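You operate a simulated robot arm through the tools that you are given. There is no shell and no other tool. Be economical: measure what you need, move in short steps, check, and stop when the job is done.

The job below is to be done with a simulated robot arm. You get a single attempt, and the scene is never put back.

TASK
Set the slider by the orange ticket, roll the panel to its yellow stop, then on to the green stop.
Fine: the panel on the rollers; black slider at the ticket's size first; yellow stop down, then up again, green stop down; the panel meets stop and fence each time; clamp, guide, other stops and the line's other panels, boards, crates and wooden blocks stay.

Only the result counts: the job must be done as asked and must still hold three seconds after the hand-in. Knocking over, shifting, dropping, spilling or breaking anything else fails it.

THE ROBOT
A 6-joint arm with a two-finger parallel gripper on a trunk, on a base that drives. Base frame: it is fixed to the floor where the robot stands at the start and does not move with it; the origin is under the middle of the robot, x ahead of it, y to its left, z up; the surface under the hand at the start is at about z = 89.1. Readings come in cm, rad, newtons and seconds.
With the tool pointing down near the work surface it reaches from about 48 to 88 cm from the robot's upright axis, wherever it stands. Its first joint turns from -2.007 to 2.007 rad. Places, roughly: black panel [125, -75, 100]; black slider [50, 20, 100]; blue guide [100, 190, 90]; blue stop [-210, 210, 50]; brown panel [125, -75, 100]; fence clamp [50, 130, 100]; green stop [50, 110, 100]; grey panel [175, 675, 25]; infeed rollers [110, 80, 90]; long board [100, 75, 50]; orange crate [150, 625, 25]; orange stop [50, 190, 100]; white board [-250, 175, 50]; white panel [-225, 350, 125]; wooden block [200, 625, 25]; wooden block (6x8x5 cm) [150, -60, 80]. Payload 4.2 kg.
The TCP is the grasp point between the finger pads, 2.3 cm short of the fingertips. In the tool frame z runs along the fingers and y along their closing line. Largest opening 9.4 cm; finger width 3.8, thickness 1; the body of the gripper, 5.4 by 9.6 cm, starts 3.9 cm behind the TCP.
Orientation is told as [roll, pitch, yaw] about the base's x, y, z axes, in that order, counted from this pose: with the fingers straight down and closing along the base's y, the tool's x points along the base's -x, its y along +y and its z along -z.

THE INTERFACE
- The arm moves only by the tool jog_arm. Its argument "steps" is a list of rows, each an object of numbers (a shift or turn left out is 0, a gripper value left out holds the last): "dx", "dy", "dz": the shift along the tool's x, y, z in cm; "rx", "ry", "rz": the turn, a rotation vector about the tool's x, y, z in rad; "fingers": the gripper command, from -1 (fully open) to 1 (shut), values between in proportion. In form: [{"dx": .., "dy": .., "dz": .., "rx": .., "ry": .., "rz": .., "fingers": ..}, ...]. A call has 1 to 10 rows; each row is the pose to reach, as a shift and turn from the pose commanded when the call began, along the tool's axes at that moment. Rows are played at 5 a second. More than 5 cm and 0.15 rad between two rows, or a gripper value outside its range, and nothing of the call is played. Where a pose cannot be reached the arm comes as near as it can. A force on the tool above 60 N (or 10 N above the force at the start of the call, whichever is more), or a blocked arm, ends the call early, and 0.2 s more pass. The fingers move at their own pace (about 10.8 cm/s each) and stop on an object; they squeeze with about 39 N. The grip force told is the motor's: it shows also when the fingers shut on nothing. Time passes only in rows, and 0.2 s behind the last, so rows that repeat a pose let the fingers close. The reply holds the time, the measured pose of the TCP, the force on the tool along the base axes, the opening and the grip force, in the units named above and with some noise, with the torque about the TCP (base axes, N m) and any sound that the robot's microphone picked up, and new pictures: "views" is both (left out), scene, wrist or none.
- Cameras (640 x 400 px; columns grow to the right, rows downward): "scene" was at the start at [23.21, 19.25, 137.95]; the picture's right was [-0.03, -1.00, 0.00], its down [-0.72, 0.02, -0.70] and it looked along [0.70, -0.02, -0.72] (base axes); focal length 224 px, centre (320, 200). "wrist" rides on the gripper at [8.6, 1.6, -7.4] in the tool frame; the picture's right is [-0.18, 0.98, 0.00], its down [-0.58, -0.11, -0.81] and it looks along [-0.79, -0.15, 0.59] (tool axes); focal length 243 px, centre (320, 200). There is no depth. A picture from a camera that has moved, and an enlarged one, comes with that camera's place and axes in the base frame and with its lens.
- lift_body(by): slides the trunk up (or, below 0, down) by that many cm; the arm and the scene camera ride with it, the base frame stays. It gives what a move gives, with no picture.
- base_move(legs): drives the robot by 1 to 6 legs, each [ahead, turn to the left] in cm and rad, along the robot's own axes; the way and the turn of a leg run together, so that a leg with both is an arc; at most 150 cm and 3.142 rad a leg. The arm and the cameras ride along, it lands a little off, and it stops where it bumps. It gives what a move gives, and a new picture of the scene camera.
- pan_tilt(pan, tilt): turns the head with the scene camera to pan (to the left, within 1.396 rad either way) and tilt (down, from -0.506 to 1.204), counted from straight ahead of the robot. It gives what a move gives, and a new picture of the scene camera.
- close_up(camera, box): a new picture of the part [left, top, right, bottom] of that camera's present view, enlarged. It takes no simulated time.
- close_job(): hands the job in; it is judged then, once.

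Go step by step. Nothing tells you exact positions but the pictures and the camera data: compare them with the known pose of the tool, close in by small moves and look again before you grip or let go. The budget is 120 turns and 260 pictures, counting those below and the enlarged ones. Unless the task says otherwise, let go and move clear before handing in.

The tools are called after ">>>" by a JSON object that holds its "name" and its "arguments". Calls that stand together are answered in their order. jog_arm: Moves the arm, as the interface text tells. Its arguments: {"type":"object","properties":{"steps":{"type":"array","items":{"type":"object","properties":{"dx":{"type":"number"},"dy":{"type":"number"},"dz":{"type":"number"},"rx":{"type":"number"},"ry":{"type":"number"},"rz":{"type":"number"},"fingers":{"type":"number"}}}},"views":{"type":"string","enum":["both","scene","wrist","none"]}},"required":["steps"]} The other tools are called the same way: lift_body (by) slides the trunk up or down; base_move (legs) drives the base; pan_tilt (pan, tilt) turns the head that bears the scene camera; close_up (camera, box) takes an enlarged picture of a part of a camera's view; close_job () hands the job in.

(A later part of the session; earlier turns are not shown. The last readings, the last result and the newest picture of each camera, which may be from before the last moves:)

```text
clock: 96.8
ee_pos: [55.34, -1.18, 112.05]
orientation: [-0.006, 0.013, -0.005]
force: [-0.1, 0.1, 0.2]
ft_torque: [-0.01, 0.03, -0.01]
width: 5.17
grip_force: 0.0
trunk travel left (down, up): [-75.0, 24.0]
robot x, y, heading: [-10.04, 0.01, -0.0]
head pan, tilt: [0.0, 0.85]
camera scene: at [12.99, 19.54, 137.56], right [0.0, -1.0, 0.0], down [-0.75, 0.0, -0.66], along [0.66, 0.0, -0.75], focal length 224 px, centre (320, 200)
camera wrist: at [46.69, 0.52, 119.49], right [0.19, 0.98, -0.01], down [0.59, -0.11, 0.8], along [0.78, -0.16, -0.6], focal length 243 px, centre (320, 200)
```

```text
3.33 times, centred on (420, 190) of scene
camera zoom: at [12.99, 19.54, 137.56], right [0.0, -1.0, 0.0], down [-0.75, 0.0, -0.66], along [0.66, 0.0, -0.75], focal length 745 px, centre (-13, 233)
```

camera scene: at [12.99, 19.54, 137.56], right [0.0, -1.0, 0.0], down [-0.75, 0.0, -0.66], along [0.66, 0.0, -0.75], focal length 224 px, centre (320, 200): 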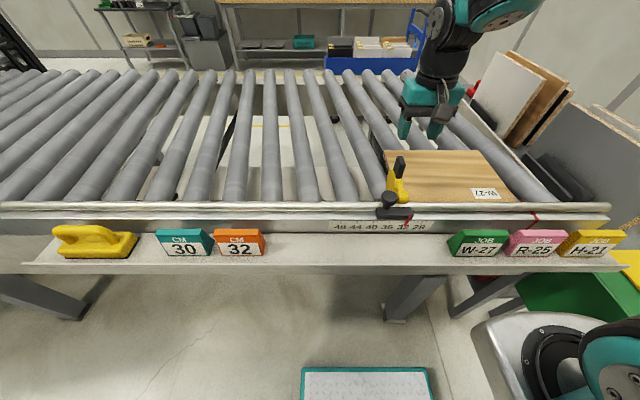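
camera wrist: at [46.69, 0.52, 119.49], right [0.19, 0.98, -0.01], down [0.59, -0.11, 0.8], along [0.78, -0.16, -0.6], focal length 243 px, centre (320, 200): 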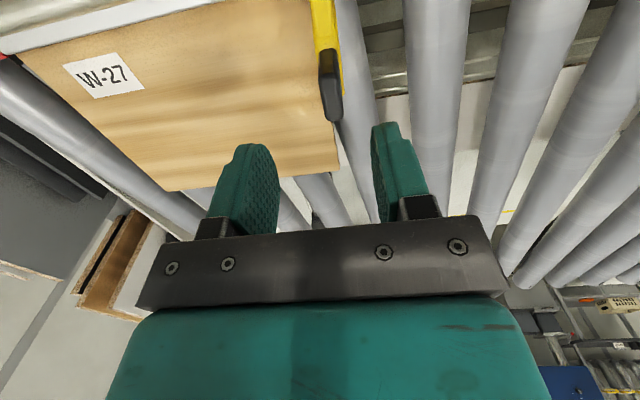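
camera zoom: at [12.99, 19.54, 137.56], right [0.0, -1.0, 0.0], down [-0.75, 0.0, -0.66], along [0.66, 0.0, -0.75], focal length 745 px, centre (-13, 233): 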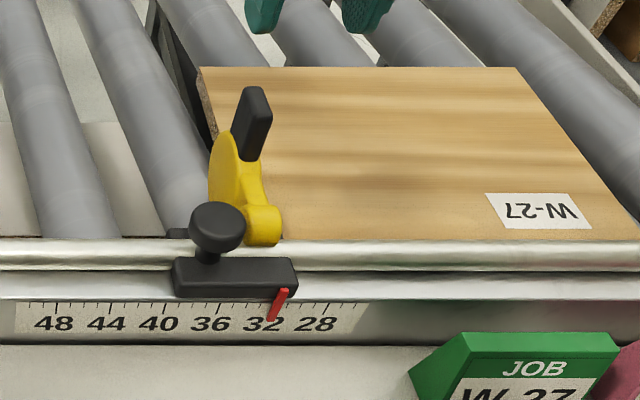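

>>> {"name": "jog_arm", "arguments": {"steps": [{"dx": -1.7, "dy": 0.35, "dz": 4}, {"dx": -1.7, "dy": 0.35, "dz": 8}, {"dx": -1.7, "dy": 0.35, "dz": 10}, {"dx": -1.7, "dy": 0.35, "dz": 10, "fingers": 0.4}]}}

>>> {"name": "close_up", "arguments": {"camera": "wrist", "box": [200, 20, 440, 220]}}

>>> {"name": "close_up", "arguments": {"camera": "scene", "box": [340, 130, 500, 250]}}

```text
clock: 97.8
ee_pos: [57.01, -0.93, 101.98]
orientation: [-0.006, 0.015, -0.006]
force: [0.1, -1.0, 0.6]
ft_torque: [0.02, -0.02, -0.01]
width: 2.81
grip_force: 0.1
trunk travel left (down, up): [-75.0, 24.0]
robot x, y, heading: [-10.0, -0.04, 0.003]
head pan, tilt: [0.0, 0.85]
camera scene: at [13.01, 19.54, 137.56], right [0.0, -1.0, 0.0], down [-0.75, 0.0, -0.66], along [0.66, 0.0, -0.75], focal length 224 px, centre (320, 200)
camera wrist: at [48.36, 0.8, 109.56], right [0.19, 0.98, -0.01], down [0.59, -0.11, 0.8], along [0.78, -0.16, -0.6], focal length 243 px, centre (320, 200)
```

scene: 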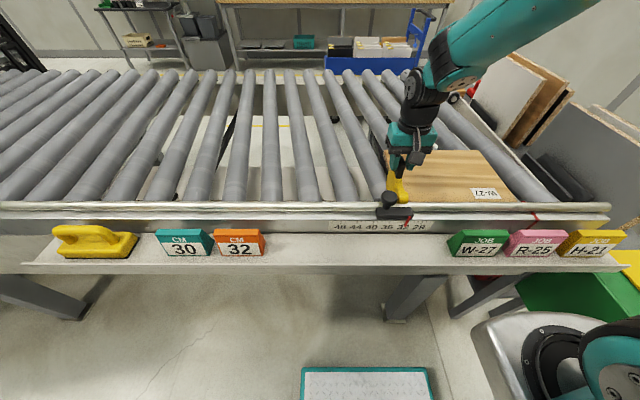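
wrist: 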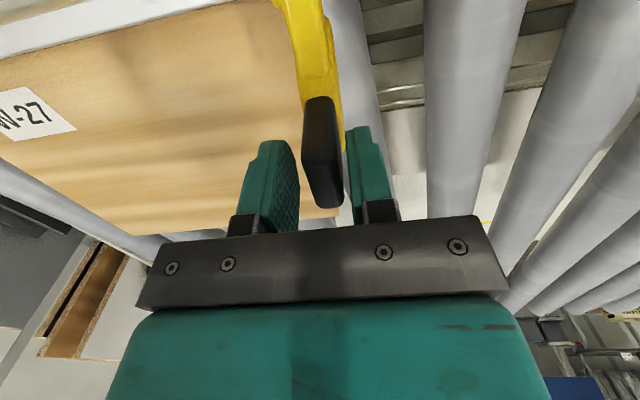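

```text
2.00 times, centred on (320, 120) of wrist
camera zoom: at [48.36, 0.8, 109.56], right [0.19, 0.98, -0.01], down [0.59, -0.11, 0.8], along [0.78, -0.16, -0.6], focal length 485 px, centre (320, 360)
```

zoom: 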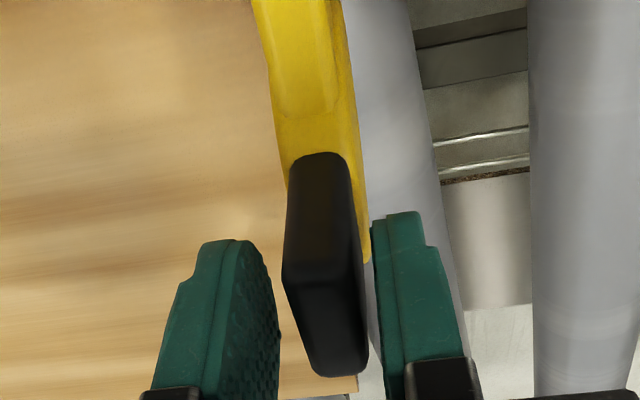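

```text
3.33 times, centred on (420, 190) of scene
camera zoom: at [13.01, 19.54, 137.56], right [0.0, -1.0, 0.0], down [-0.75, 0.0, -0.66], along [0.66, 0.0, -0.75], focal length 745 px, centre (-13, 233)
```

zoom: 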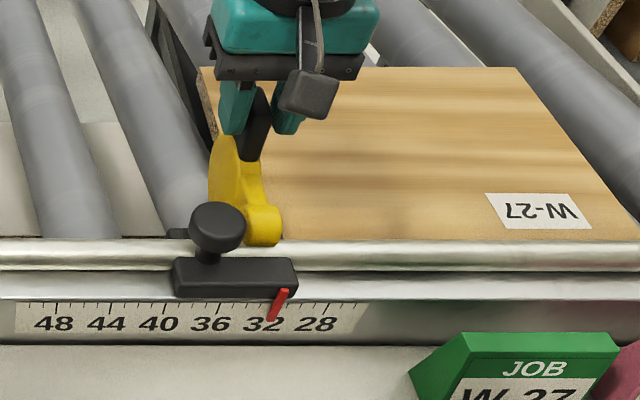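

Lever lies between the pads. Gripping and swinging it along the arc toward me.

>>> {"name": "jog_arm", "arguments": {"steps": [{"fingers": 1}, {"fingers": 1}, {"dx": 0.7, "dz": -0.7}, {"dx": 1.6, "dz": -1.4}, {"dx": 2.5, "dz": -2.0}, {"dx": 3.6, "dz": -2.5}, {"dx": 4.6, "dz": -2.9}, {"dx": 5.7, "dz": -3.1}, {"dx": 6.8, "dz": -3.2}]}}

>>> {"name": "close_up", "arguments": {"camera": "scene", "box": [340, 130, 500, 250]}}

```text
clock: 99.8
ee_pos: [50.5, -0.85, 105.33]
orientation: [-0.005, 0.009, -0.007]
force: [17.8, 2.3, 20.1]
ft_torque: [0.59, -1.47, 0.58]
width: 1.63
grip_force: 44.9
trunk travel left (down, up): [-75.0, 24.0]
robot x, y, heading: [-9.87, -0.55, 0.006]
head pan, tilt: [0.0, 0.85]
camera scene: at [13.03, 19.55, 137.59], right [0.0, -1.0, 0.0], down [-0.75, 0.0, -0.66], along [0.66, 0.0, -0.75], focal length 224 px, centre (320, 200)
camera wrist: at [41.79, 0.97, 112.9], right [0.19, 0.98, -0.01], down [0.59, -0.11, 0.8], along [0.79, -0.16, -0.6], focal length 243 px, centre (320, 200)
```

scene: 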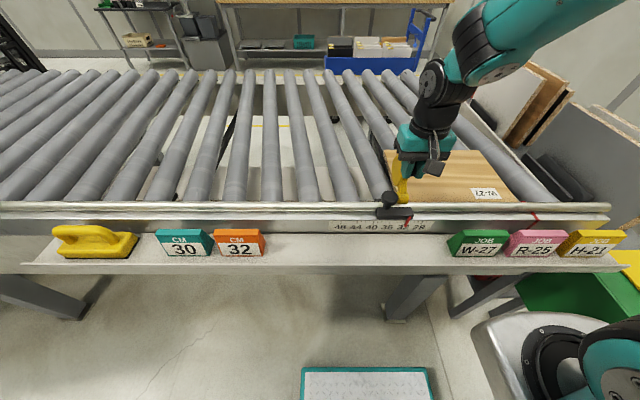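
wrist: 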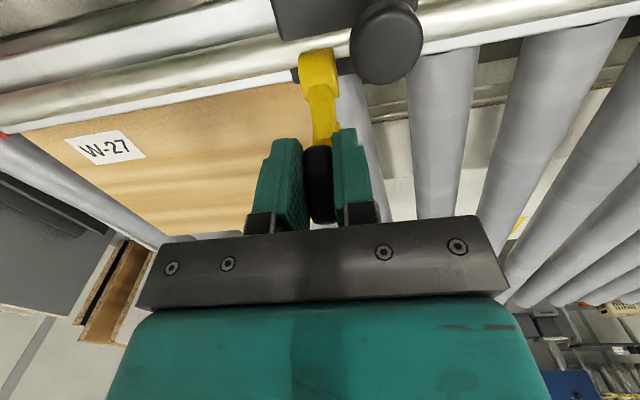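

```text
3.33 times, centred on (420, 190) of scene
camera zoom: at [13.03, 19.55, 137.59], right [0.0, -1.0, 0.0], down [-0.75, 0.0, -0.66], along [0.66, 0.0, -0.75], focal length 745 px, centre (-13, 233)
```

zoom: 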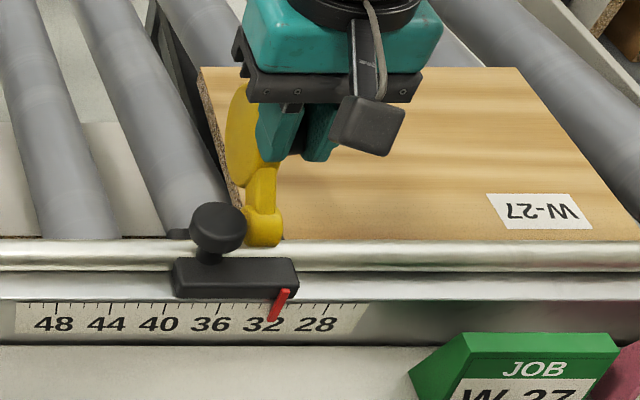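

>>> {"name": "jog_arm", "arguments": {"steps": [{"dx": 1.0, "dz": -0.3}, {"dx": 2.0, "dz": -0.2}, {"dx": 3.0, "dz": 0.1}, {"dx": 4.0, "dz": 0.5}, {"dx": 5.0, "dz": 1.0}, {"dx": 6.0, "dz": 1.7}]}}

>>> {"name": "close_up", "arguments": {"camera": "scene", "box": [340, 130, 500, 250]}}

```text
clock: 101.2
ee_pos: [44.09, -0.61, 103.87]
orientation: [-0.006, 0.015, -0.005]
force: [3.3, 5.5, 23.7]
ft_torque: [1.06, -1.61, 0.19]
width: 1.61
grip_force: 45.4
trunk travel left (down, up): [-75.0, 24.0]
robot x, y, heading: [-9.96, 0.03, -0.001]
head pan, tilt: [0.0, 0.85]
camera scene: at [12.94, 19.57, 137.58], right [0.0, -1.0, 0.0], down [-0.75, 0.0, -0.66], along [0.66, 0.0, -0.75], focal length 224 px, centre (320, 200)
camera wrist: at [35.57, 0.93, 111.3], right [0.19, 0.98, -0.01], down [0.59, -0.11, 0.8], along [0.78, -0.16, -0.6], focal length 243 px, centre (320, 200)
```

scene: 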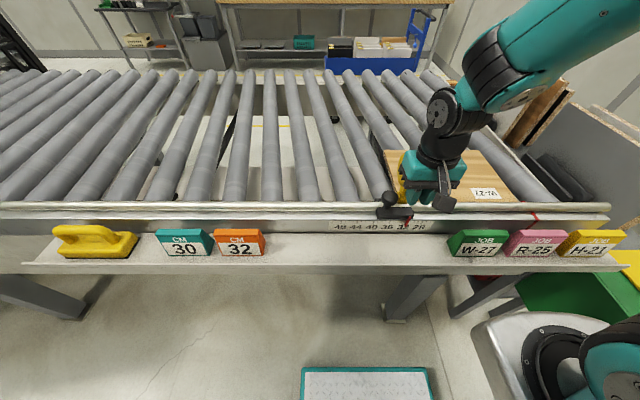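
wrist: 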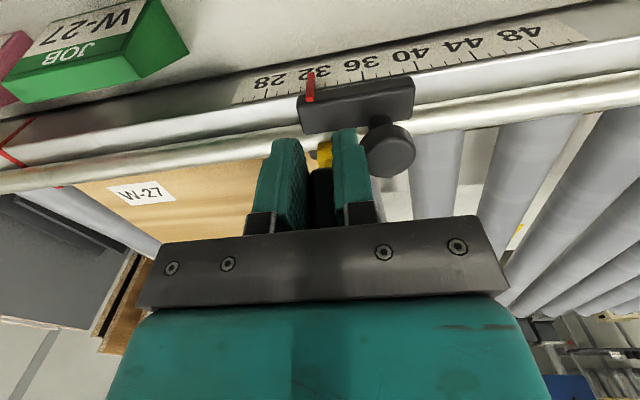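

```text
3.33 times, centred on (420, 190) of scene
camera zoom: at [12.94, 19.57, 137.58], right [0.0, -1.0, 0.0], down [-0.75, 0.0, -0.66], along [0.66, 0.0, -0.75], focal length 745 px, centre (-13, 233)
```

zoom: 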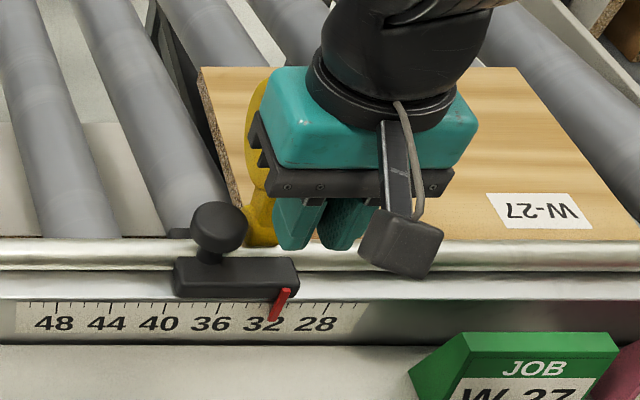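

>>> {"name": "jog_arm", "arguments": {"steps": [{"dx": 0.4, "dz": 0.7}, {"dx": 0.6, "dz": 1.5}, {"dx": 0.6, "dz": 2.1}], "views": "none"}}

```text
clock: 102.0
ee_pos: [43.13, -0.79, 101.66]
orientation: [-0.008, 0.022, -0.003]
force: [-27.6, 5.8, 31.8]
ft_torque: [0.91, -0.76, 0.61]
width: 1.57
grip_force: 45.1
trunk travel left (down, up): [-75.0, 24.0]
robot x, y, heading: [-9.71, 0.09, 0.002]
head pan, tilt: [0.0, 0.85]
```

Resistance suggests it has reached its upper end. Opening the fingers and retreating upward to check that it stays.

>>> {"name": "jog_arm", "arguments": {"steps": [{"fingers": 0.2}, {"fingers": 0}, {"dz": -4, "fingers": 0}, {"dz": -8, "dx": 1}, {"dz": -12, "dx": 1}], "views": "scene"}}

>>> {"name": "close_up", "arguments": {"camera": "scene", "box": [340, 130, 500, 250]}}

```text
clock: 103.2
ee_pos: [42.69, -0.83, 113.8]
orientation: [-0.007, 0.017, -0.007]
force: [0.8, 1.0, 0.2]
ft_torque: [-0.03, 0.06, -0.01]
width: 4.72
grip_force: 0.0
trunk travel left (down, up): [-75.0, 24.0]
robot x, y, heading: [-9.59, -0.29, 0.0]
head pan, tilt: [0.0, 0.85]
camera scene: at [13.05, 19.56, 137.55], right [0.0, -1.0, 0.0], down [-0.75, 0.0, -0.66], along [0.66, 0.0, -0.75], focal length 224 px, centre (320, 200)
```

scene: 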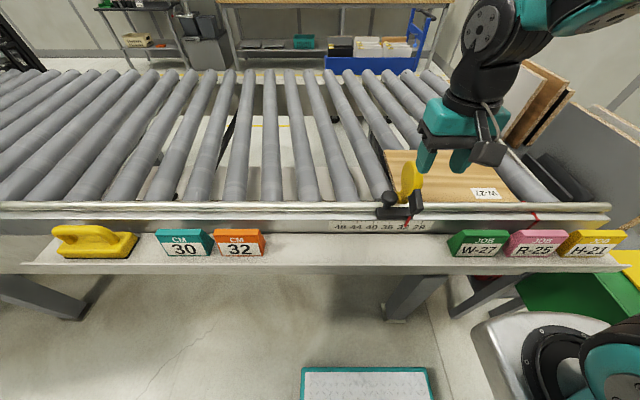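

```text
3.33 times, centred on (420, 190) of scene
camera zoom: at [13.05, 19.56, 137.55], right [0.0, -1.0, 0.0], down [-0.75, 0.0, -0.66], along [0.66, 0.0, -0.75], focal length 745 px, centre (-13, 233)
```

zoom: 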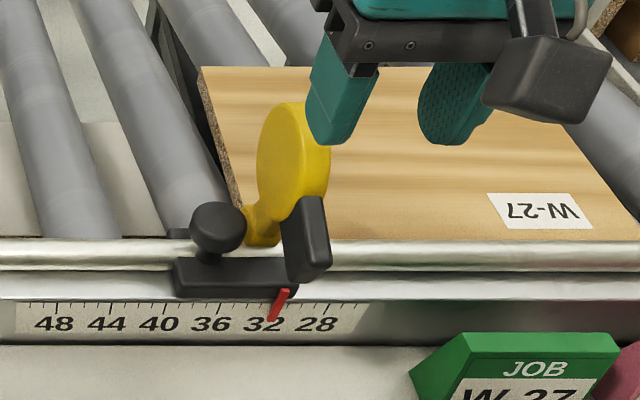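

Yellow is up and stays, pointer still 32, panel unmoved. Now I'll go behind the panel's trailing edge (y≈-34.5) and push it along.

>>> {"name": "jog_arm", "arguments": {"steps": [{"dx": -2, "dy": -4, "fingers": 1}, {"dx": -4, "dy": -8}, {"dx": -6, "dy": -12}, {"dx": -8, "dy": -16}, {"dx": -10, "dy": -20}, {"dx": -12, "dy": -24}, {"dx": -14, "dy": -28}, {"dx": -16, "dy": -32}, {"dx": -18, "dy": -35}, {"dx": -21.5, "dy": -37.5}], "views": "none"}}

>>> {"name": "jog_arm", "arguments": {"steps": [{"dz": 4.5}, {"dz": 9}, {"dz": 13.5}, {"dz": 18}, {"dz": 20.7}]}}

```text
clock: 105.4
ee_pos: [64.2, -38.17, 113.57]
orientation: [-0.006, 0.012, -0.008]
force: [-0.7, -0.3, -0.3]
ft_torque: [-0.01, 0.01, 0.01]
width: 0.0
grip_force: 38.4
trunk travel left (down, up): [-75.0, 24.0]
robot x, y, heading: [-9.81, 0.37, 0.002]
head pan, tilt: [0.0, 0.85]
```

```text
clock: 106.6
ee_pos: [63.84, -38.36, 92.71]
orientation: [-0.007, 0.014, -0.007]
force: [-0.7, -1.0, 0.3]
ft_torque: [0.01, -0.01, 0.0]
width: 0.01
grip_force: 39.0
trunk travel left (down, up): [-75.0, 24.0]
robot x, y, heading: [-10.02, 0.08, 0.003]
head pan, tilt: [0.0, 0.85]
camera scene: at [12.99, 19.55, 137.57], right [0.0, -1.0, 0.0], down [-0.75, 0.0, -0.66], along [0.66, 0.0, -0.75], focal length 224 px, centre (320, 200)
camera wrist: at [55.15, -36.78, 100.21], right [0.19, 0.98, -0.01], down [0.59, -0.11, 0.8], along [0.78, -0.16, -0.6], focal length 243 px, centre (320, 200)
```

scene: 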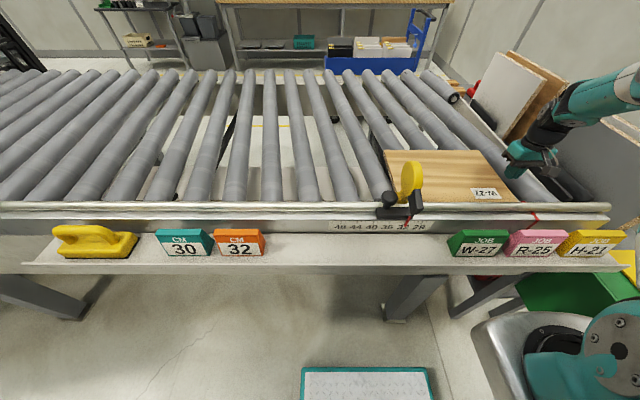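
wrist: 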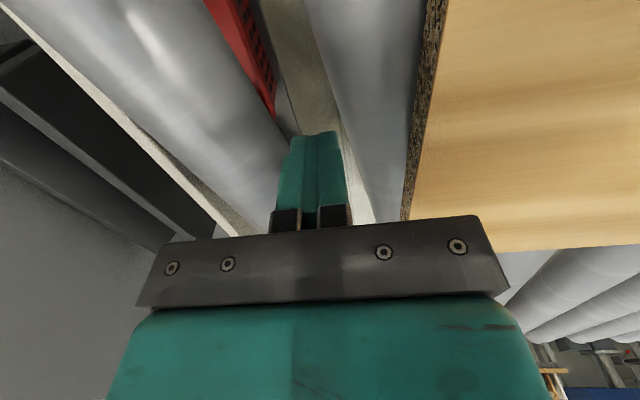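

>>> {"name": "jog_arm", "arguments": {"steps": [{"dx": -3.2}, {"dx": -3.2, "dy": 2}, {"dx": -3.2, "dy": 4}, {"dx": -3.2, "dy": 6}, {"dx": -3.2, "dy": 8}, {"dx": -3.2, "dy": 10}]}}

```text
clock: 108.0
ee_pos: [67.03, -28.38, 92.84]
orientation: [-0.006, 0.013, -0.006]
force: [0.4, 0.3, 0.5]
ft_torque: [-0.02, 0.0, 0.01]
width: 0.0
grip_force: 39.5
trunk travel left (down, up): [-75.0, 24.0]
robot x, y, heading: [-9.53, -0.06, 0.003]
head pan, tilt: [0.0, 0.85]
camera scene: at [13.01, 19.52, 137.56], right [0.0, -1.0, 0.0], down [-0.75, 0.0, -0.66], along [0.66, 0.0, -0.75], focal length 224 px, centre (320, 200)
camera wrist: at [58.39, -26.78, 100.29], right [0.19, 0.98, -0.01], down [0.59, -0.11, 0.8], along [0.78, -0.16, -0.6], focal length 243 px, centre (320, 200)
```

scene: 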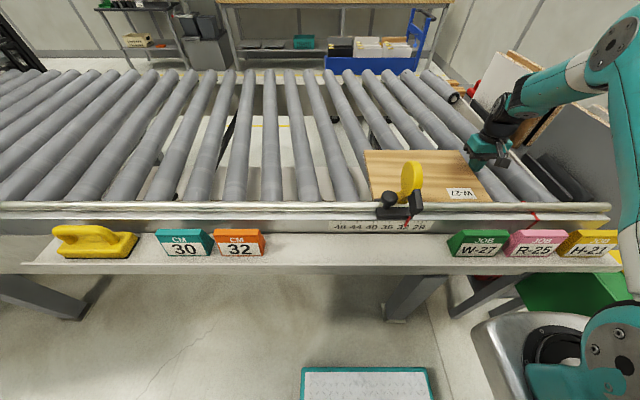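
wrist: 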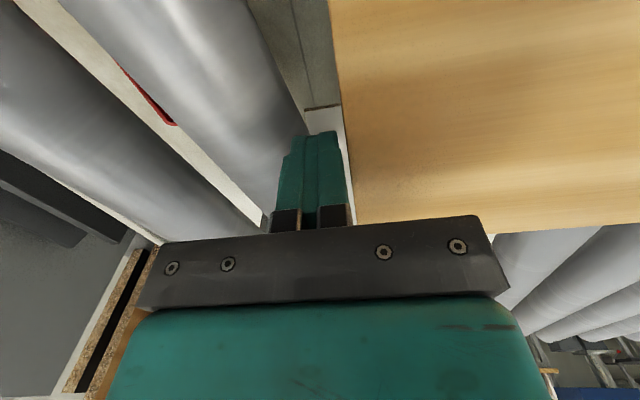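

The panel passes under the raised yellow stop. Continuing the push.

>>> {"name": "jog_arm", "arguments": {"steps": [{"dy": 2.2}, {"dy": 4.4}, {"dy": 6.6}, {"dy": 8.8}, {"dy": 11}, {"dy": 13.2}, {"dy": 15.4}, {"dy": 17.6}, {"dy": 19.8}, {"dy": 22}], "views": "scene"}}

>>> {"name": "jog_arm", "arguments": {"steps": [{"dy": 2.2}, {"dy": 4.4}, {"dy": 6.6}, {"dy": 8.8}, {"dy": 11}, {"dy": 13.2}, {"dy": 15.4}, {"dy": 17.6}, {"dy": 19.8}, {"dy": 22}], "views": "scene"}}

```text
clock: 110.2
ee_pos: [67.05, -6.4, 92.8]
orientation: [-0.005, 0.012, -0.007]
force: [-0.1, -0.9, 0.6]
ft_torque: [0.01, 0.02, 0.0]
width: 0.0
grip_force: 39.1
trunk travel left (down, up): [-75.0, 24.0]
robot x, y, heading: [-10.19, 0.06, 0.001]
head pan, tilt: [0.0, 0.85]
camera scene: at [13.01, 19.52, 137.56], right [0.0, -1.0, 0.0], down [-0.75, 0.0, -0.66], along [0.66, 0.0, -0.75], focal length 224 px, centre (320, 200)
```

scene: 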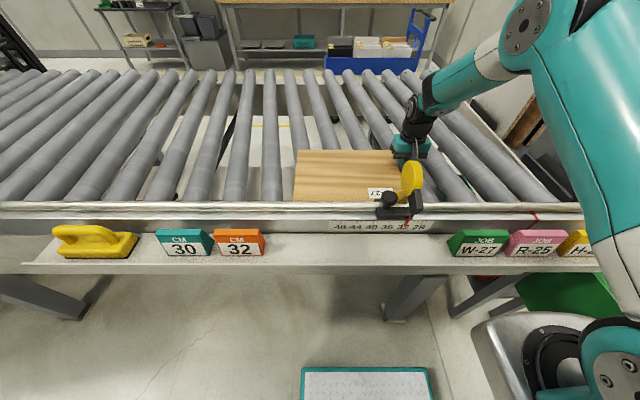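

```text
clock: 112.4
ee_pos: [67.22, 15.58, 92.54]
orientation: [-0.005, 0.015, -0.007]
force: [-0.8, -0.9, -0.7]
ft_torque: [0.0, -0.02, -0.01]
width: 0.01
grip_force: 39.1
trunk travel left (down, up): [-75.0, 24.0]
robot x, y, heading: [-9.86, -0.05, 0.003]
head pan, tilt: [0.0, 0.85]
camera scene: at [13.02, 19.53, 137.56], right [0.0, -1.0, 0.0], down [-0.75, 0.0, -0.66], along [0.66, 0.0, -0.75], focal length 224 px, centre (320, 200)
```

scene: 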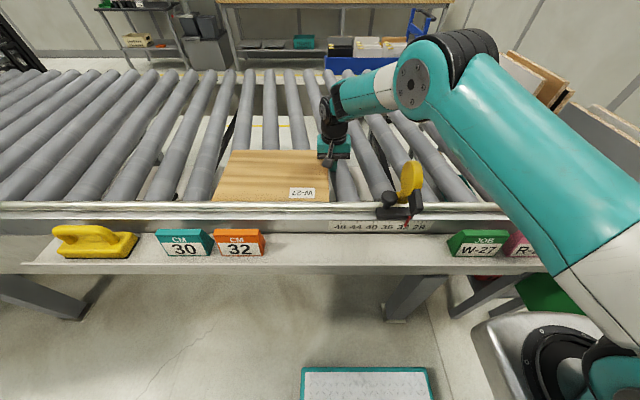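

>>> {"name": "jog_arm", "arguments": {"steps": [{"dy": 2}, {"dy": 4}, {"dy": 6}, {"dy": 8}, {"dy": 10}, {"dy": 12}], "views": "scene"}}

```text
clock: 113.8
ee_pos: [67.12, 27.66, 92.55]
orientation: [-0.006, 0.014, -0.007]
force: [-0.4, 0.4, 0.7]
ft_torque: [0.02, 0.0, 0.0]
width: 0.0
grip_force: 39.5
trunk travel left (down, up): [-75.0, 24.0]
robot x, y, heading: [-9.93, 0.38, 0.001]
head pan, tilt: [0.0, 0.85]
camera scene: at [12.99, 19.53, 137.57], right [0.0, -1.0, 0.0], down [-0.75, 0.0, -0.66], along [0.66, 0.0, -0.75], focal length 224 px, centre (320, 200)
```

scene: 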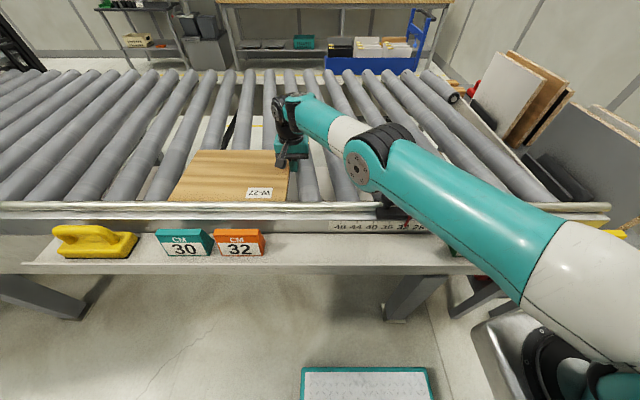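

The upper arm has come low near the yellow paddle, so I'll withdraw along the same path and check nothing was touched.

>>> {"name": "jog_arm", "arguments": {"steps": [{"dy": -3}, {"dy": -6}, {"dy": -9}, {"dy": -12}, {"dy": -15}, {"dy": -18}, {"dy": -20, "dz": -4}, {"dy": -20, "dz": -8}, {"dy": -20, "dz": -12}, {"dy": -20, "dz": -16}], "views": "scene"}}

>>> {"name": "close_up", "arguments": {"camera": "scene", "box": [340, 130, 500, 250]}}

```text
clock: 116.0
ee_pos: [67.31, 7.61, 108.53]
orientation: [-0.008, 0.013, -0.008]
force: [0.5, 0.7, 0.7]
ft_torque: [-0.02, 0.04, 0.03]
width: 0.0
grip_force: 38.8
trunk travel left (down, up): [-75.0, 24.0]
robot x, y, heading: [-10.38, -0.04, 0.001]
head pan, tilt: [0.0, 0.85]
camera scene: at [13.05, 19.55, 137.55], right [0.0, -1.0, 0.0], down [-0.75, 0.0, -0.66], along [0.66, 0.0, -0.75], focal length 224 px, centre (320, 200)
```

scene: 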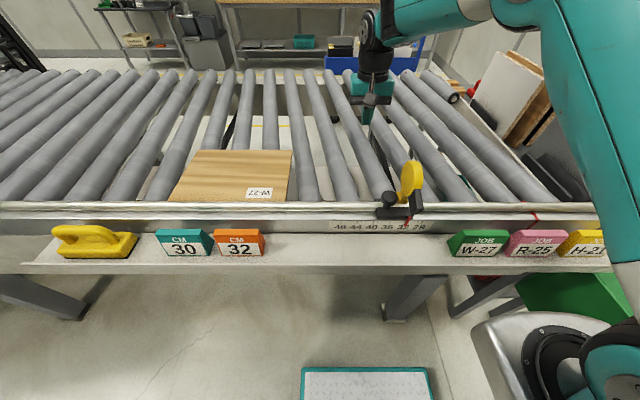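

```text
3.33 times, centred on (420, 190) of scene
camera zoom: at [13.05, 19.55, 137.55], right [0.0, -1.0, 0.0], down [-0.75, 0.0, -0.66], along [0.66, 0.0, -0.75], focal length 745 px, centre (-13, 233)
```

zoom: 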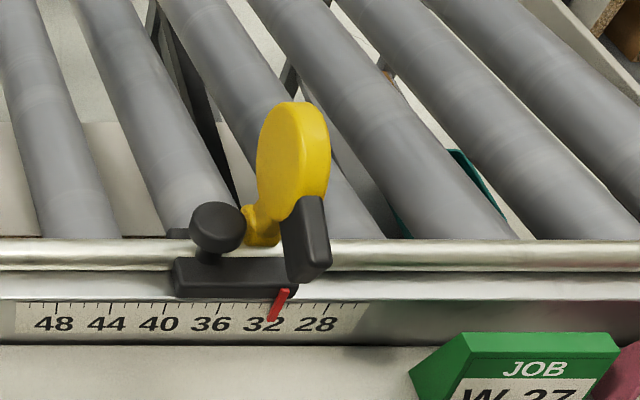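

Everything is intact: yellow up, pointer 32, panel at about y 29–61. I'll tuck the arm and drive the base to about (0, 72).

>>> {"name": "jog_arm", "arguments": {"steps": [{"dz": -4}, {"dz": -7, "dx": 3}, {"dz": -7, "dx": 7.5}, {"dz": -7, "dx": 12}, {"dz": -7, "dx": 16.5}, {"dz": -7, "dx": 20}], "views": "none"}}

>>> {"name": "base_move", "arguments": {"legs": [[0, 1.571], [72, 0], [0, -1.571]]}}

```text
clock: 117.4
ee_pos: [47.56, 7.9, 115.89]
orientation: [-0.007, 0.014, -0.007]
force: [0.9, 0.7, -0.7]
ft_torque: [-0.03, -0.01, 0.0]
width: 0.0
grip_force: 38.9
trunk travel left (down, up): [-75.0, 24.0]
robot x, y, heading: [-10.3, 0.16, 0.002]
head pan, tilt: [0.0, 0.85]
```

```text
clock: 129.0
ee_pos: [48.96, 80.42, 115.84]
orientation: [-0.007, 0.013, -0.017]
force: [-0.5, -0.5, 0.2]
ft_torque: [0.01, -0.01, 0.01]
width: 0.0
grip_force: 39.0
trunk travel left (down, up): [-75.0, 24.0]
robot x, y, heading: [-8.77, 73.33, -0.014]
head pan, tilt: [0.0, 0.85]
camera scene: at [14.45, 92.39, 137.56], right [-0.01, -1.0, 0.0], down [-0.75, 0.01, -0.66], along [0.66, -0.01, -0.75], focal length 224 px, centre (320, 200)
```

scene: 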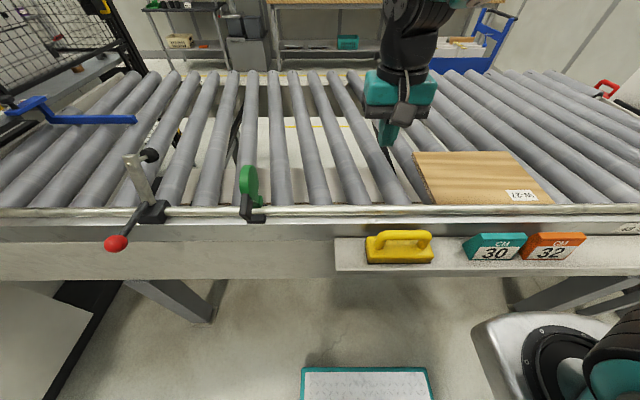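

The base is well placed. The green disc is about at (49.5, 107, 103). I'll move over it for a closer look.

>>> {"name": "jog_arm", "arguments": {"steps": [{"dy": 4.5, "rz": -0.017}, {"dy": 9, "rz": -0.017}, {"dy": 13.5, "rz": -0.017}, {"dy": 18, "rz": -0.017}, {"dy": 22.5, "rz": -0.017, "fingers": -0.2}, {"dy": 26.5, "rz": -0.017, "dz": 1.5, "fingers": -0.2}]}}

>>> {"name": "close_up", "arguments": {"camera": "scene", "box": [180, 140, 340, 240]}}

```text
clock: 130.4
ee_pos: [49.38, 107.04, 114.05]
orientation: [-0.006, 0.016, -0.002]
force: [0.3, 0.0, -0.4]
ft_torque: [0.02, 0.01, -0.02]
width: 5.66
grip_force: 0.0
trunk travel left (down, up): [-75.0, 24.0]
robot x, y, heading: [-8.79, 73.26, -0.011]
head pan, tilt: [0.0, 0.85]
camera scene: at [14.44, 92.34, 137.58], right [-0.01, -1.0, 0.0], down [-0.75, 0.01, -0.66], along [0.66, -0.01, -0.75], focal length 224 px, centre (320, 200)
camera wrist: at [40.69, 108.53, 121.54], right [0.19, 0.98, -0.01], down [0.59, -0.11, 0.8], along [0.78, -0.15, -0.6], focal length 243 px, centre (320, 200)
```

scene: 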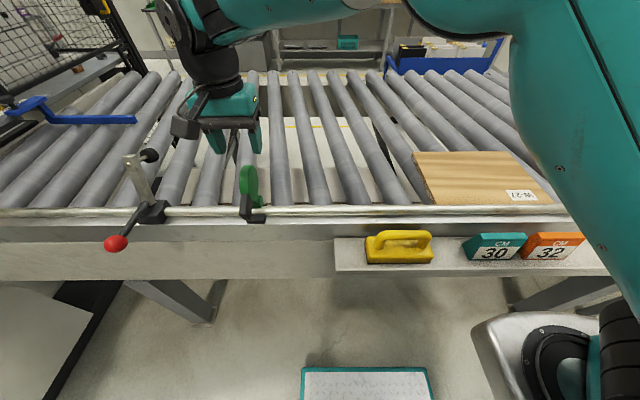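
wrist: 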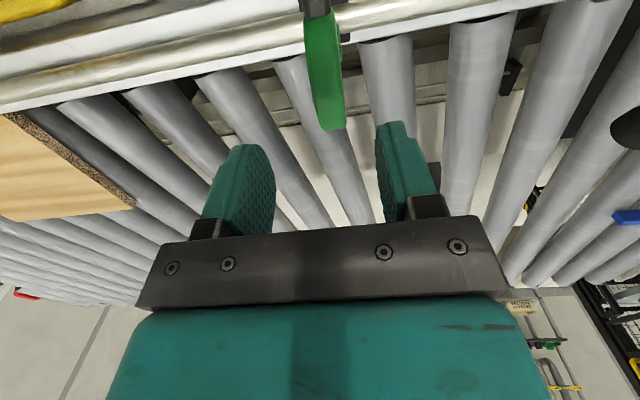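

```text
4.00 times, centred on (260, 190) of scene
camera zoom: at [14.44, 92.34, 137.58], right [-0.01, -1.0, 0.0], down [-0.75, 0.01, -0.66], along [0.66, -0.01, -0.75], focal length 894 px, centre (560, 240)
```

zoom: 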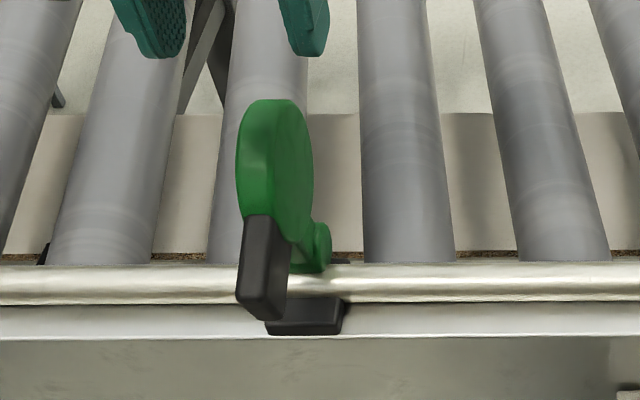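

>>> {"name": "jog_arm", "arguments": {"steps": [{"dx": 0, "dy": 0.45, "dz": 4}, {"dx": 0, "dy": 0.45, "dz": 8.8}, {"dx": 0, "dy": 0.45, "dz": 8.8, "fingers": 0.2}]}}

>>> {"name": "close_up", "arguments": {"camera": "scene", "box": [180, 140, 340, 240]}}

```text
clock: 131.2
ee_pos: [49.18, 107.11, 104.88]
orientation: [-0.005, 0.015, 0.0]
force: [0.3, 0.0, 0.4]
ft_torque: [0.01, 0.02, -0.01]
width: 3.75
grip_force: 0.1
trunk travel left (down, up): [-75.0, 24.0]
robot x, y, heading: [-8.94, 73.28, -0.01]
head pan, tilt: [0.0, 0.85]
camera scene: at [14.44, 92.39, 137.56], right [-0.01, -1.0, 0.0], down [-0.75, 0.01, -0.66], along [0.66, -0.01, -0.75], focal length 224 px, centre (320, 200)
camera wrist: at [40.56, 108.71, 112.44], right [0.18, 0.98, -0.01], down [0.59, -0.1, 0.8], along [0.78, -0.15, -0.6], focal length 243 px, centre (320, 200)
```

scene: 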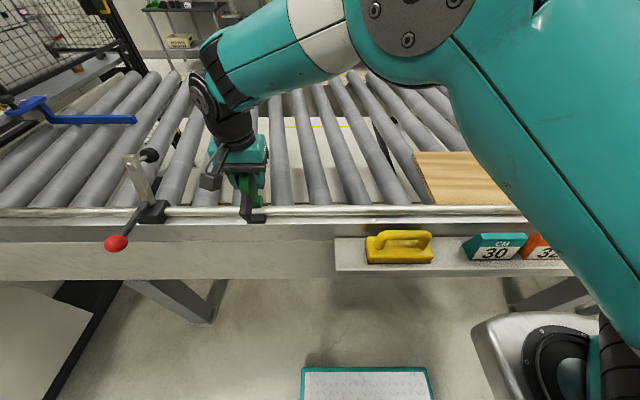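
wrist: 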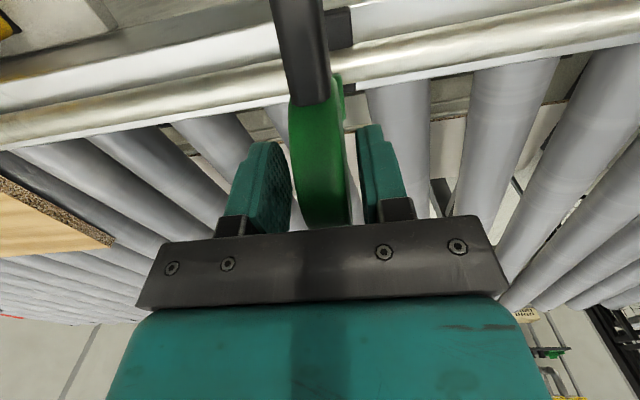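

```text
4.00 times, centred on (260, 190) of scene
camera zoom: at [14.44, 92.39, 137.56], right [-0.01, -1.0, 0.0], down [-0.75, 0.01, -0.66], along [0.66, -0.01, -0.75], focal length 894 px, centre (560, 240)
```

zoom: 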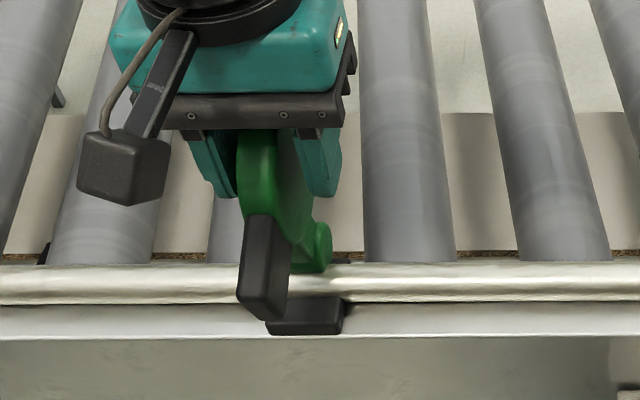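

>>> {"name": "jog_arm", "arguments": {"steps": [{"fingers": 1}, {"fingers": 1}, {"dx": -0.5}, {"dx": -1.0}, {"dx": -1.5}, {"dx": -2.0, "dz": 0.1}, {"dx": -2.3, "dz": 0.2}], "views": "none"}}

```text
clock: 132.8
ee_pos: [51.41, 107.42, 105.15]
orientation: [-0.004, 0.012, 0.002]
force: [-18.1, 24.3, 4.2]
ft_torque: [0.81, 1.57, -1.18]
width: 1.99
grip_force: 45.2
trunk travel left (down, up): [-75.0, 24.0]
robot x, y, heading: [-8.71, 73.06, -0.011]
head pan, tilt: [0.0, 0.85]
```

>>> {"name": "jog_arm", "arguments": {"steps": [{"dx": -0.89, "dy": 0.2, "dz": 0.19, "ry": 0.1}, {"dx": -1.76, "dy": 0.3, "dz": 0.47, "ry": 0.2}, {"dx": -2.59, "dy": 0.3, "dz": 0.84, "ry": 0.3}, {"dx": -3.38, "dy": 0.3, "dz": 1.29, "ry": 0.4}, {"dx": -4.12, "dy": 0.3, "dz": 1.82, "ry": 0.5}], "views": "scene"}}

>>> {"name": "close_up", "arguments": {"camera": "scene", "box": [180, 140, 340, 240]}}

```text
clock: 133.5
ee_pos: [53.69, 107.38, 104.37]
orientation: [0.021, 0.223, 0.007]
force: [2.4, 18.8, 1.3]
ft_torque: [-2.12, -0.24, -0.77]
width: 2.02
grip_force: 44.7
out of reach, approached as far as the arm can: row 3
trunk travel left (down, up): [-75.0, 24.0]
robot x, y, heading: [-8.94, 73.11, -0.013]
head pan, tilt: [0.0, 0.85]
stopped in row 3: the force on the tool passed its limit at 93 N (the readings are from after the stop); the commanded pose is now the measured one
camera scene: at [14.44, 92.59, 137.51], right [-0.01, -1.0, 0.0], down [-0.75, 0.01, -0.66], along [0.66, -0.01, -0.75], focal length 224 px, centre (320, 200)
```

scene: 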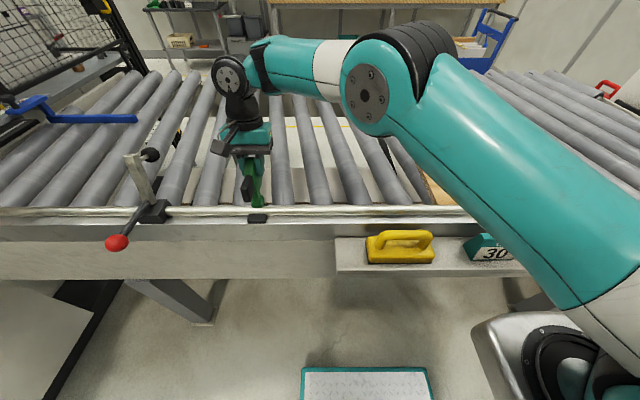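

```text
4.00 times, centred on (260, 190) of scene
camera zoom: at [14.44, 92.59, 137.51], right [-0.01, -1.0, 0.0], down [-0.75, 0.01, -0.66], along [0.66, -0.01, -0.75], focal length 894 px, centre (560, 240)
```

zoom: 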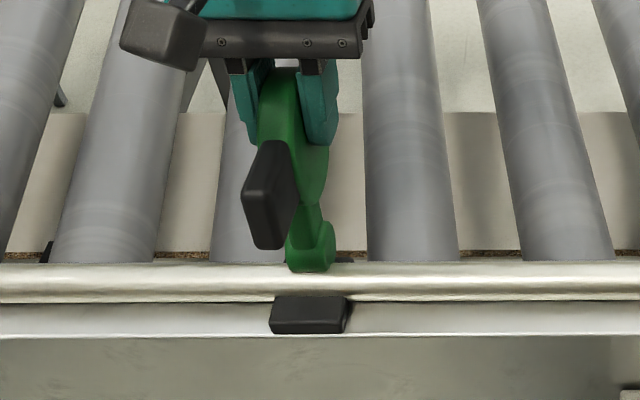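

The arm nears its stretch limit with pitch, so I'll continue the swing with the hand vertical again.

>>> {"name": "jog_arm", "arguments": {"steps": [{"dx": -0.4, "dy": 0.1, "dz": 0.1, "ry": -0.11}, {"dx": -0.8, "dy": 0.2, "dz": 0.2, "ry": -0.22}, {"dx": -1.2, "dy": 0.2, "dz": 0.3, "ry": -0.22}], "views": "none"}}

```text
clock: 134.3
ee_pos: [54.68, 107.34, 104.08]
orientation: [0.019, 0.004, 0.003]
force: [-15.0, 8.1, 9.9]
ft_torque: [-1.61, 1.64, -1.32]
width: 2.03
grip_force: 45.1
trunk travel left (down, up): [-75.0, 24.0]
robot x, y, heading: [-8.75, 73.19, -0.007]
head pan, tilt: [0.0, 0.85]
```

>>> {"name": "jog_arm", "arguments": {"steps": [{"dx": -0.89, "dz": 0.65}, {"dx": -1.59, "dz": 1.25}, {"dx": -2.2, "dz": 1.9}, {"dx": -2.8, "dz": 2.6}, {"dx": -3.3, "dz": 3.35}, {"dx": -3.7, "dz": 4.2}], "views": "scene"}}

>>> {"name": "close_up", "arguments": {"camera": "scene", "box": [180, 140, 340, 240]}}

```text
clock: 135.7
ee_pos: [58.57, 107.39, 99.8]
orientation: [0.02, 0.005, 0.003]
force: [7.5, 8.0, 24.2]
ft_torque: [-2.32, 1.82, -0.43]
width: 2.07
grip_force: 44.8
trunk travel left (down, up): [-75.0, 24.0]
robot x, y, heading: [-8.75, 73.3, -0.012]
head pan, tilt: [0.0, 0.85]
camera scene: at [14.42, 92.45, 137.57], right [-0.01, -1.0, 0.0], down [-0.75, 0.01, -0.66], along [0.66, -0.01, -0.75], focal length 224 px, centre (320, 200)
```

scene: 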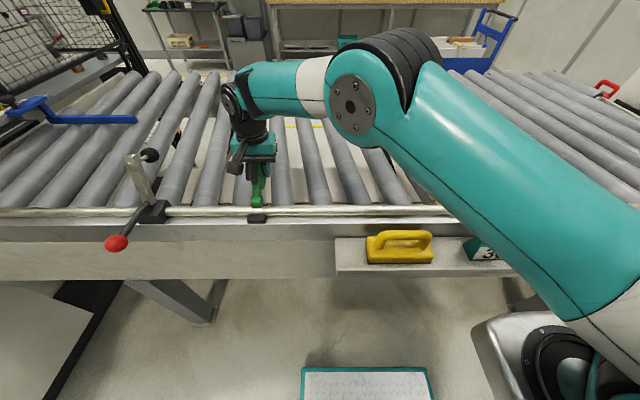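

```text
4.00 times, centred on (260, 190) of scene
camera zoom: at [14.42, 92.45, 137.57], right [-0.01, -1.0, 0.0], down [-0.75, 0.01, -0.66], along [0.66, -0.01, -0.75], focal length 894 px, centre (560, 240)
```

zoom: 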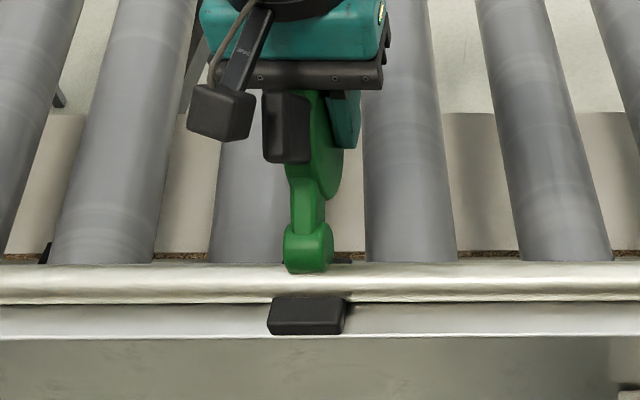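

Rotated about 65°; I'll open the fingers and back off upward and outward so the stop can drop the rest of the way.

>>> {"name": "jog_arm", "arguments": {"steps": [{"fingers": 0.3}, {"fingers": 0.0}, {"fingers": 0.0}, {"dz": -2}, {"dz": -5}, {"dz": -9}], "views": "scene"}}

>>> {"name": "close_up", "arguments": {"camera": "scene", "box": [180, 140, 340, 240]}}

```text
clock: 137.1
ee_pos: [58.67, 107.37, 108.62]
orientation: [0.018, 0.007, 0.002]
force: [0.4, 1.5, -0.2]
ft_torque: [-0.03, 0.02, -0.02]
width: 4.68
grip_force: 0.1
trunk travel left (down, up): [-75.0, 24.0]
robot x, y, heading: [-8.41, 73.17, -0.01]
head pan, tilt: [0.0, 0.85]
camera scene: at [14.48, 92.46, 137.55], right [-0.01, -1.0, 0.0], down [-0.75, 0.01, -0.66], along [0.66, -0.01, -0.75], focal length 224 px, centre (320, 200)
```

scene: 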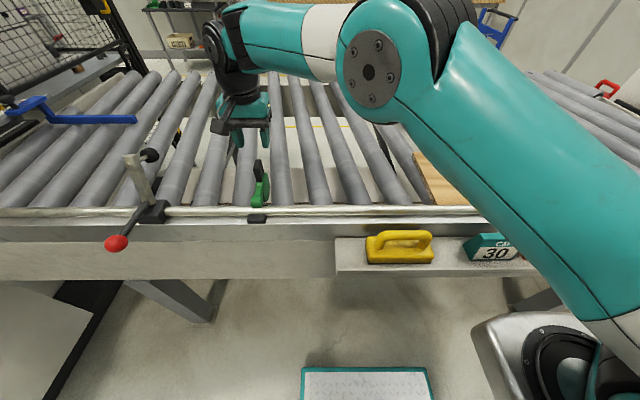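

```text
4.00 times, centred on (260, 190) of scene
camera zoom: at [14.48, 92.46, 137.55], right [-0.01, -1.0, 0.0], down [-0.75, 0.01, -0.66], along [0.66, -0.01, -0.75], focal length 894 px, centre (560, 240)
```

zoom: 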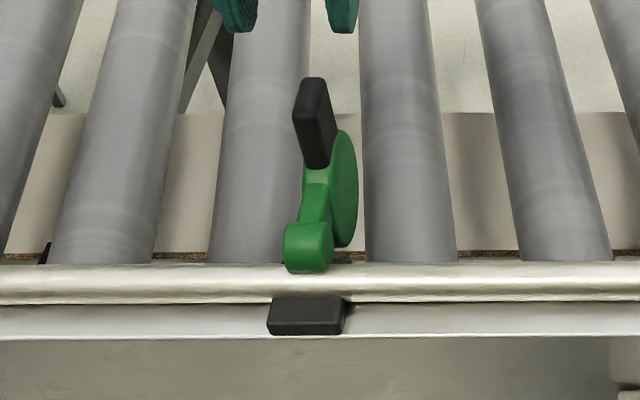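

Green is down. Now I'll drive forward about 9 cm and bring the hand behind the panel's trailing edge (y≈28).

>>> {"name": "jog_arm", "arguments": {"steps": [{"dz": -3, "dy": -3, "fingers": 1}, {"dz": -5, "dy": -7}, {"dz": -5, "dy": -12}, {"dz": -5, "dy": -17}, {"dz": -5, "dy": -22}], "views": "none"}}

>>> {"name": "base_move", "arguments": {"legs": [[8.5, 0]]}}

```text
clock: 138.3
ee_pos: [58.64, 85.65, 113.4]
orientation: [0.02, 0.006, 0.003]
force: [0.1, -0.7, -0.1]
ft_torque: [-0.04, 0.01, -0.01]
width: 0.0
grip_force: 38.7
trunk travel left (down, up): [-75.0, 24.0]
robot x, y, heading: [-8.94, 73.44, -0.013]
head pan, tilt: [0.0, 0.85]
```

```text
clock: 139.4
ee_pos: [66.94, 85.55, 113.35]
orientation: [0.018, 0.007, 0.001]
force: [-1.2, 0.3, -0.6]
ft_torque: [0.01, 0.01, 0.0]
width: 0.01
grip_force: 39.3
trunk travel left (down, up): [-75.0, 24.0]
robot x, y, heading: [0.02, 73.16, -0.009]
head pan, tilt: [0.0, 0.85]
camera scene: at [22.75, 92.39, 137.56], right [-0.01, -1.0, 0.0], down [-0.75, 0.01, -0.66], along [0.66, -0.01, -0.75], focal length 224 px, centre (320, 200)
```

scene: 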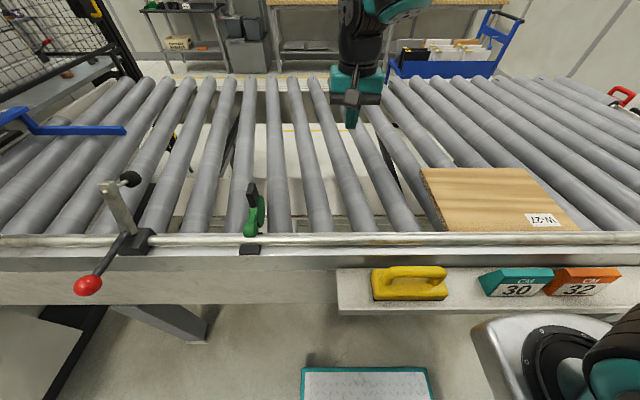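

>>> {"name": "jog_arm", "arguments": {"steps": [{"dy": -4.5, "dz": 2}, {"dy": -9, "dz": 4}, {"dy": -13.5, "dz": 6}, {"dy": -18, "dz": 8}, {"dy": -22.5, "dz": 10}, {"dy": -27.3, "dz": 10, "dx": 1}, {"dy": -32, "dz": 10, "dx": 1}, {"dy": -36.8, "dz": 10, "dx": 1}, {"dy": -41.5, "dz": 10, "dx": 1}, {"dy": -46, "dz": 10, "dx": 1}], "views": "none"}}

>>> {"name": "jog_arm", "arguments": {"steps": [{"dy": -4.5}, {"dy": -9}, {"dy": -13}, {"dy": -15}]}}

```text
clock: 141.6
ee_pos: [65.9, 39.64, 102.5]
orientation: [0.019, 0.005, 0.004]
force: [0.2, 1.2, 0.1]
ft_torque: [-0.01, -0.03, 0.02]
width: 0.0
grip_force: 38.9
trunk travel left (down, up): [-75.0, 24.0]
robot x, y, heading: [-0.3, 73.48, -0.011]
head pan, tilt: [0.0, 0.85]
```

```text
clock: 142.6
ee_pos: [65.97, 24.51, 102.06]
orientation: [0.023, 0.004, 0.002]
force: [-0.3, 0.9, 0.5]
ft_torque: [-0.04, 0.03, 0.01]
width: 0.0
grip_force: 38.9
trunk travel left (down, up): [-75.0, 24.0]
robot x, y, heading: [-0.73, 72.92, -0.007]
head pan, tilt: [0.0, 0.85]
camera scene: at [22.74, 92.4, 137.56], right [-0.01, -1.0, 0.0], down [-0.75, 0.01, -0.66], along [0.66, -0.01, -0.75], focal length 224 px, centre (320, 200)
camera wrist: at [57.25, 25.95, 109.5], right [0.18, 0.98, 0.02], down [0.59, -0.12, 0.8], along [0.79, -0.13, -0.6], focal length 243 px, centre (320, 200)
```

scene: 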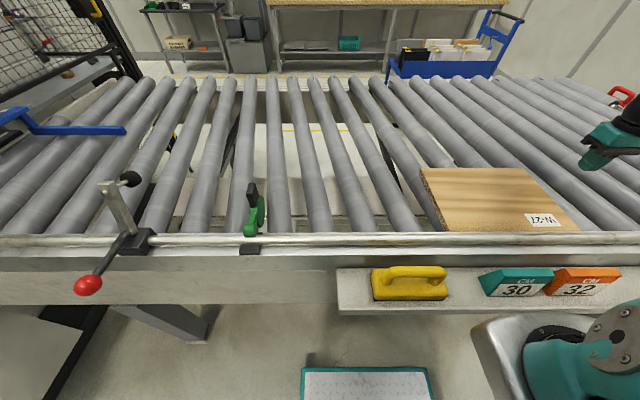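
wrist: 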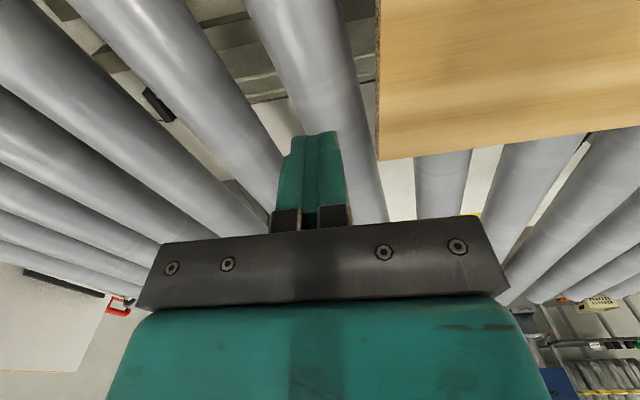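

>>> {"name": "jog_arm", "arguments": {"steps": [{"dz": 4.5}, {"dz": 9}, {"dz": 9.2, "dy": 1}, {"dz": 9.2, "dy": 2.5}, {"dz": 9.2, "dy": 4.5}, {"dz": 9.2, "dy": 6.5}, {"dz": 9.2, "dy": 8.5}, {"dz": 9.2, "dy": 10.5}, {"dz": 9.2, "dy": 12.5}], "views": "scene"}}

>>> {"name": "jog_arm", "arguments": {"steps": [{"dy": 2.2}, {"dy": 4.4}, {"dy": 6.6}, {"dy": 8.8}, {"dy": 11}, {"dy": 13.2}, {"dy": 15.4}, {"dy": 17.2}, {"dy": 18.6}, {"dy": 20}], "views": "scene"}}

```text
clock: 144.6
ee_pos: [65.98, 37.49, 93.34]
orientation: [0.021, 0.006, 0.001]
force: [0.5, -0.1, -0.4]
ft_torque: [-0.01, -0.01, 0.0]
width: 0.03
grip_force: 39.1
trunk travel left (down, up): [-75.0, 24.0]
robot x, y, heading: [-0.34, 72.88, -0.008]
head pan, tilt: [0.0, 0.85]
camera scene: at [22.75, 92.36, 137.56], right [-0.01, -1.0, 0.0], down [-0.75, 0.01, -0.66], along [0.66, -0.01, -0.75], focal length 224 px, centre (320, 200)
```

scene: 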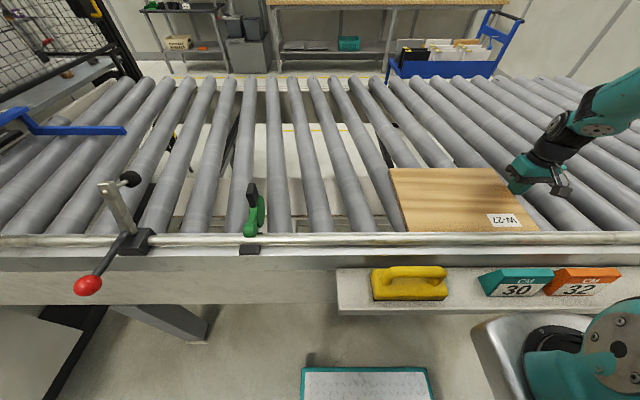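

```text
clock: 146.8
ee_pos: [65.79, 57.33, 93.63]
orientation: [0.021, 0.003, 0.001]
force: [0.4, -0.1, 0.1]
ft_torque: [0.02, 0.0, -0.03]
width: 0.0
grip_force: 39.1
trunk travel left (down, up): [-75.0, 24.0]
robot x, y, heading: [-0.19, 72.86, -0.01]
head pan, tilt: [0.0, 0.85]
camera scene: at [22.75, 92.36, 137.56], right [-0.01, -1.0, 0.0], down [-0.75, 0.01, -0.66], along [0.66, -0.01, -0.75], focal length 224 px, centre (320, 200)
```

scene: 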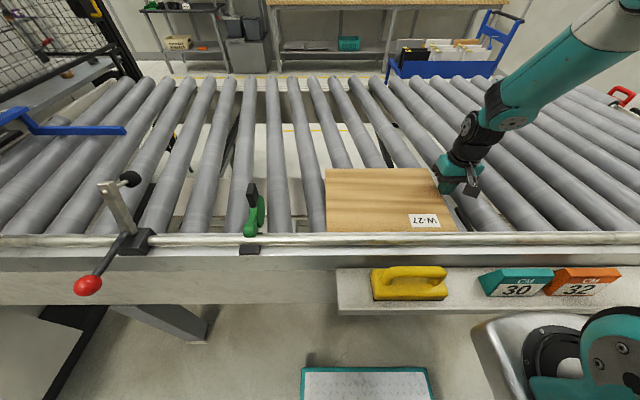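

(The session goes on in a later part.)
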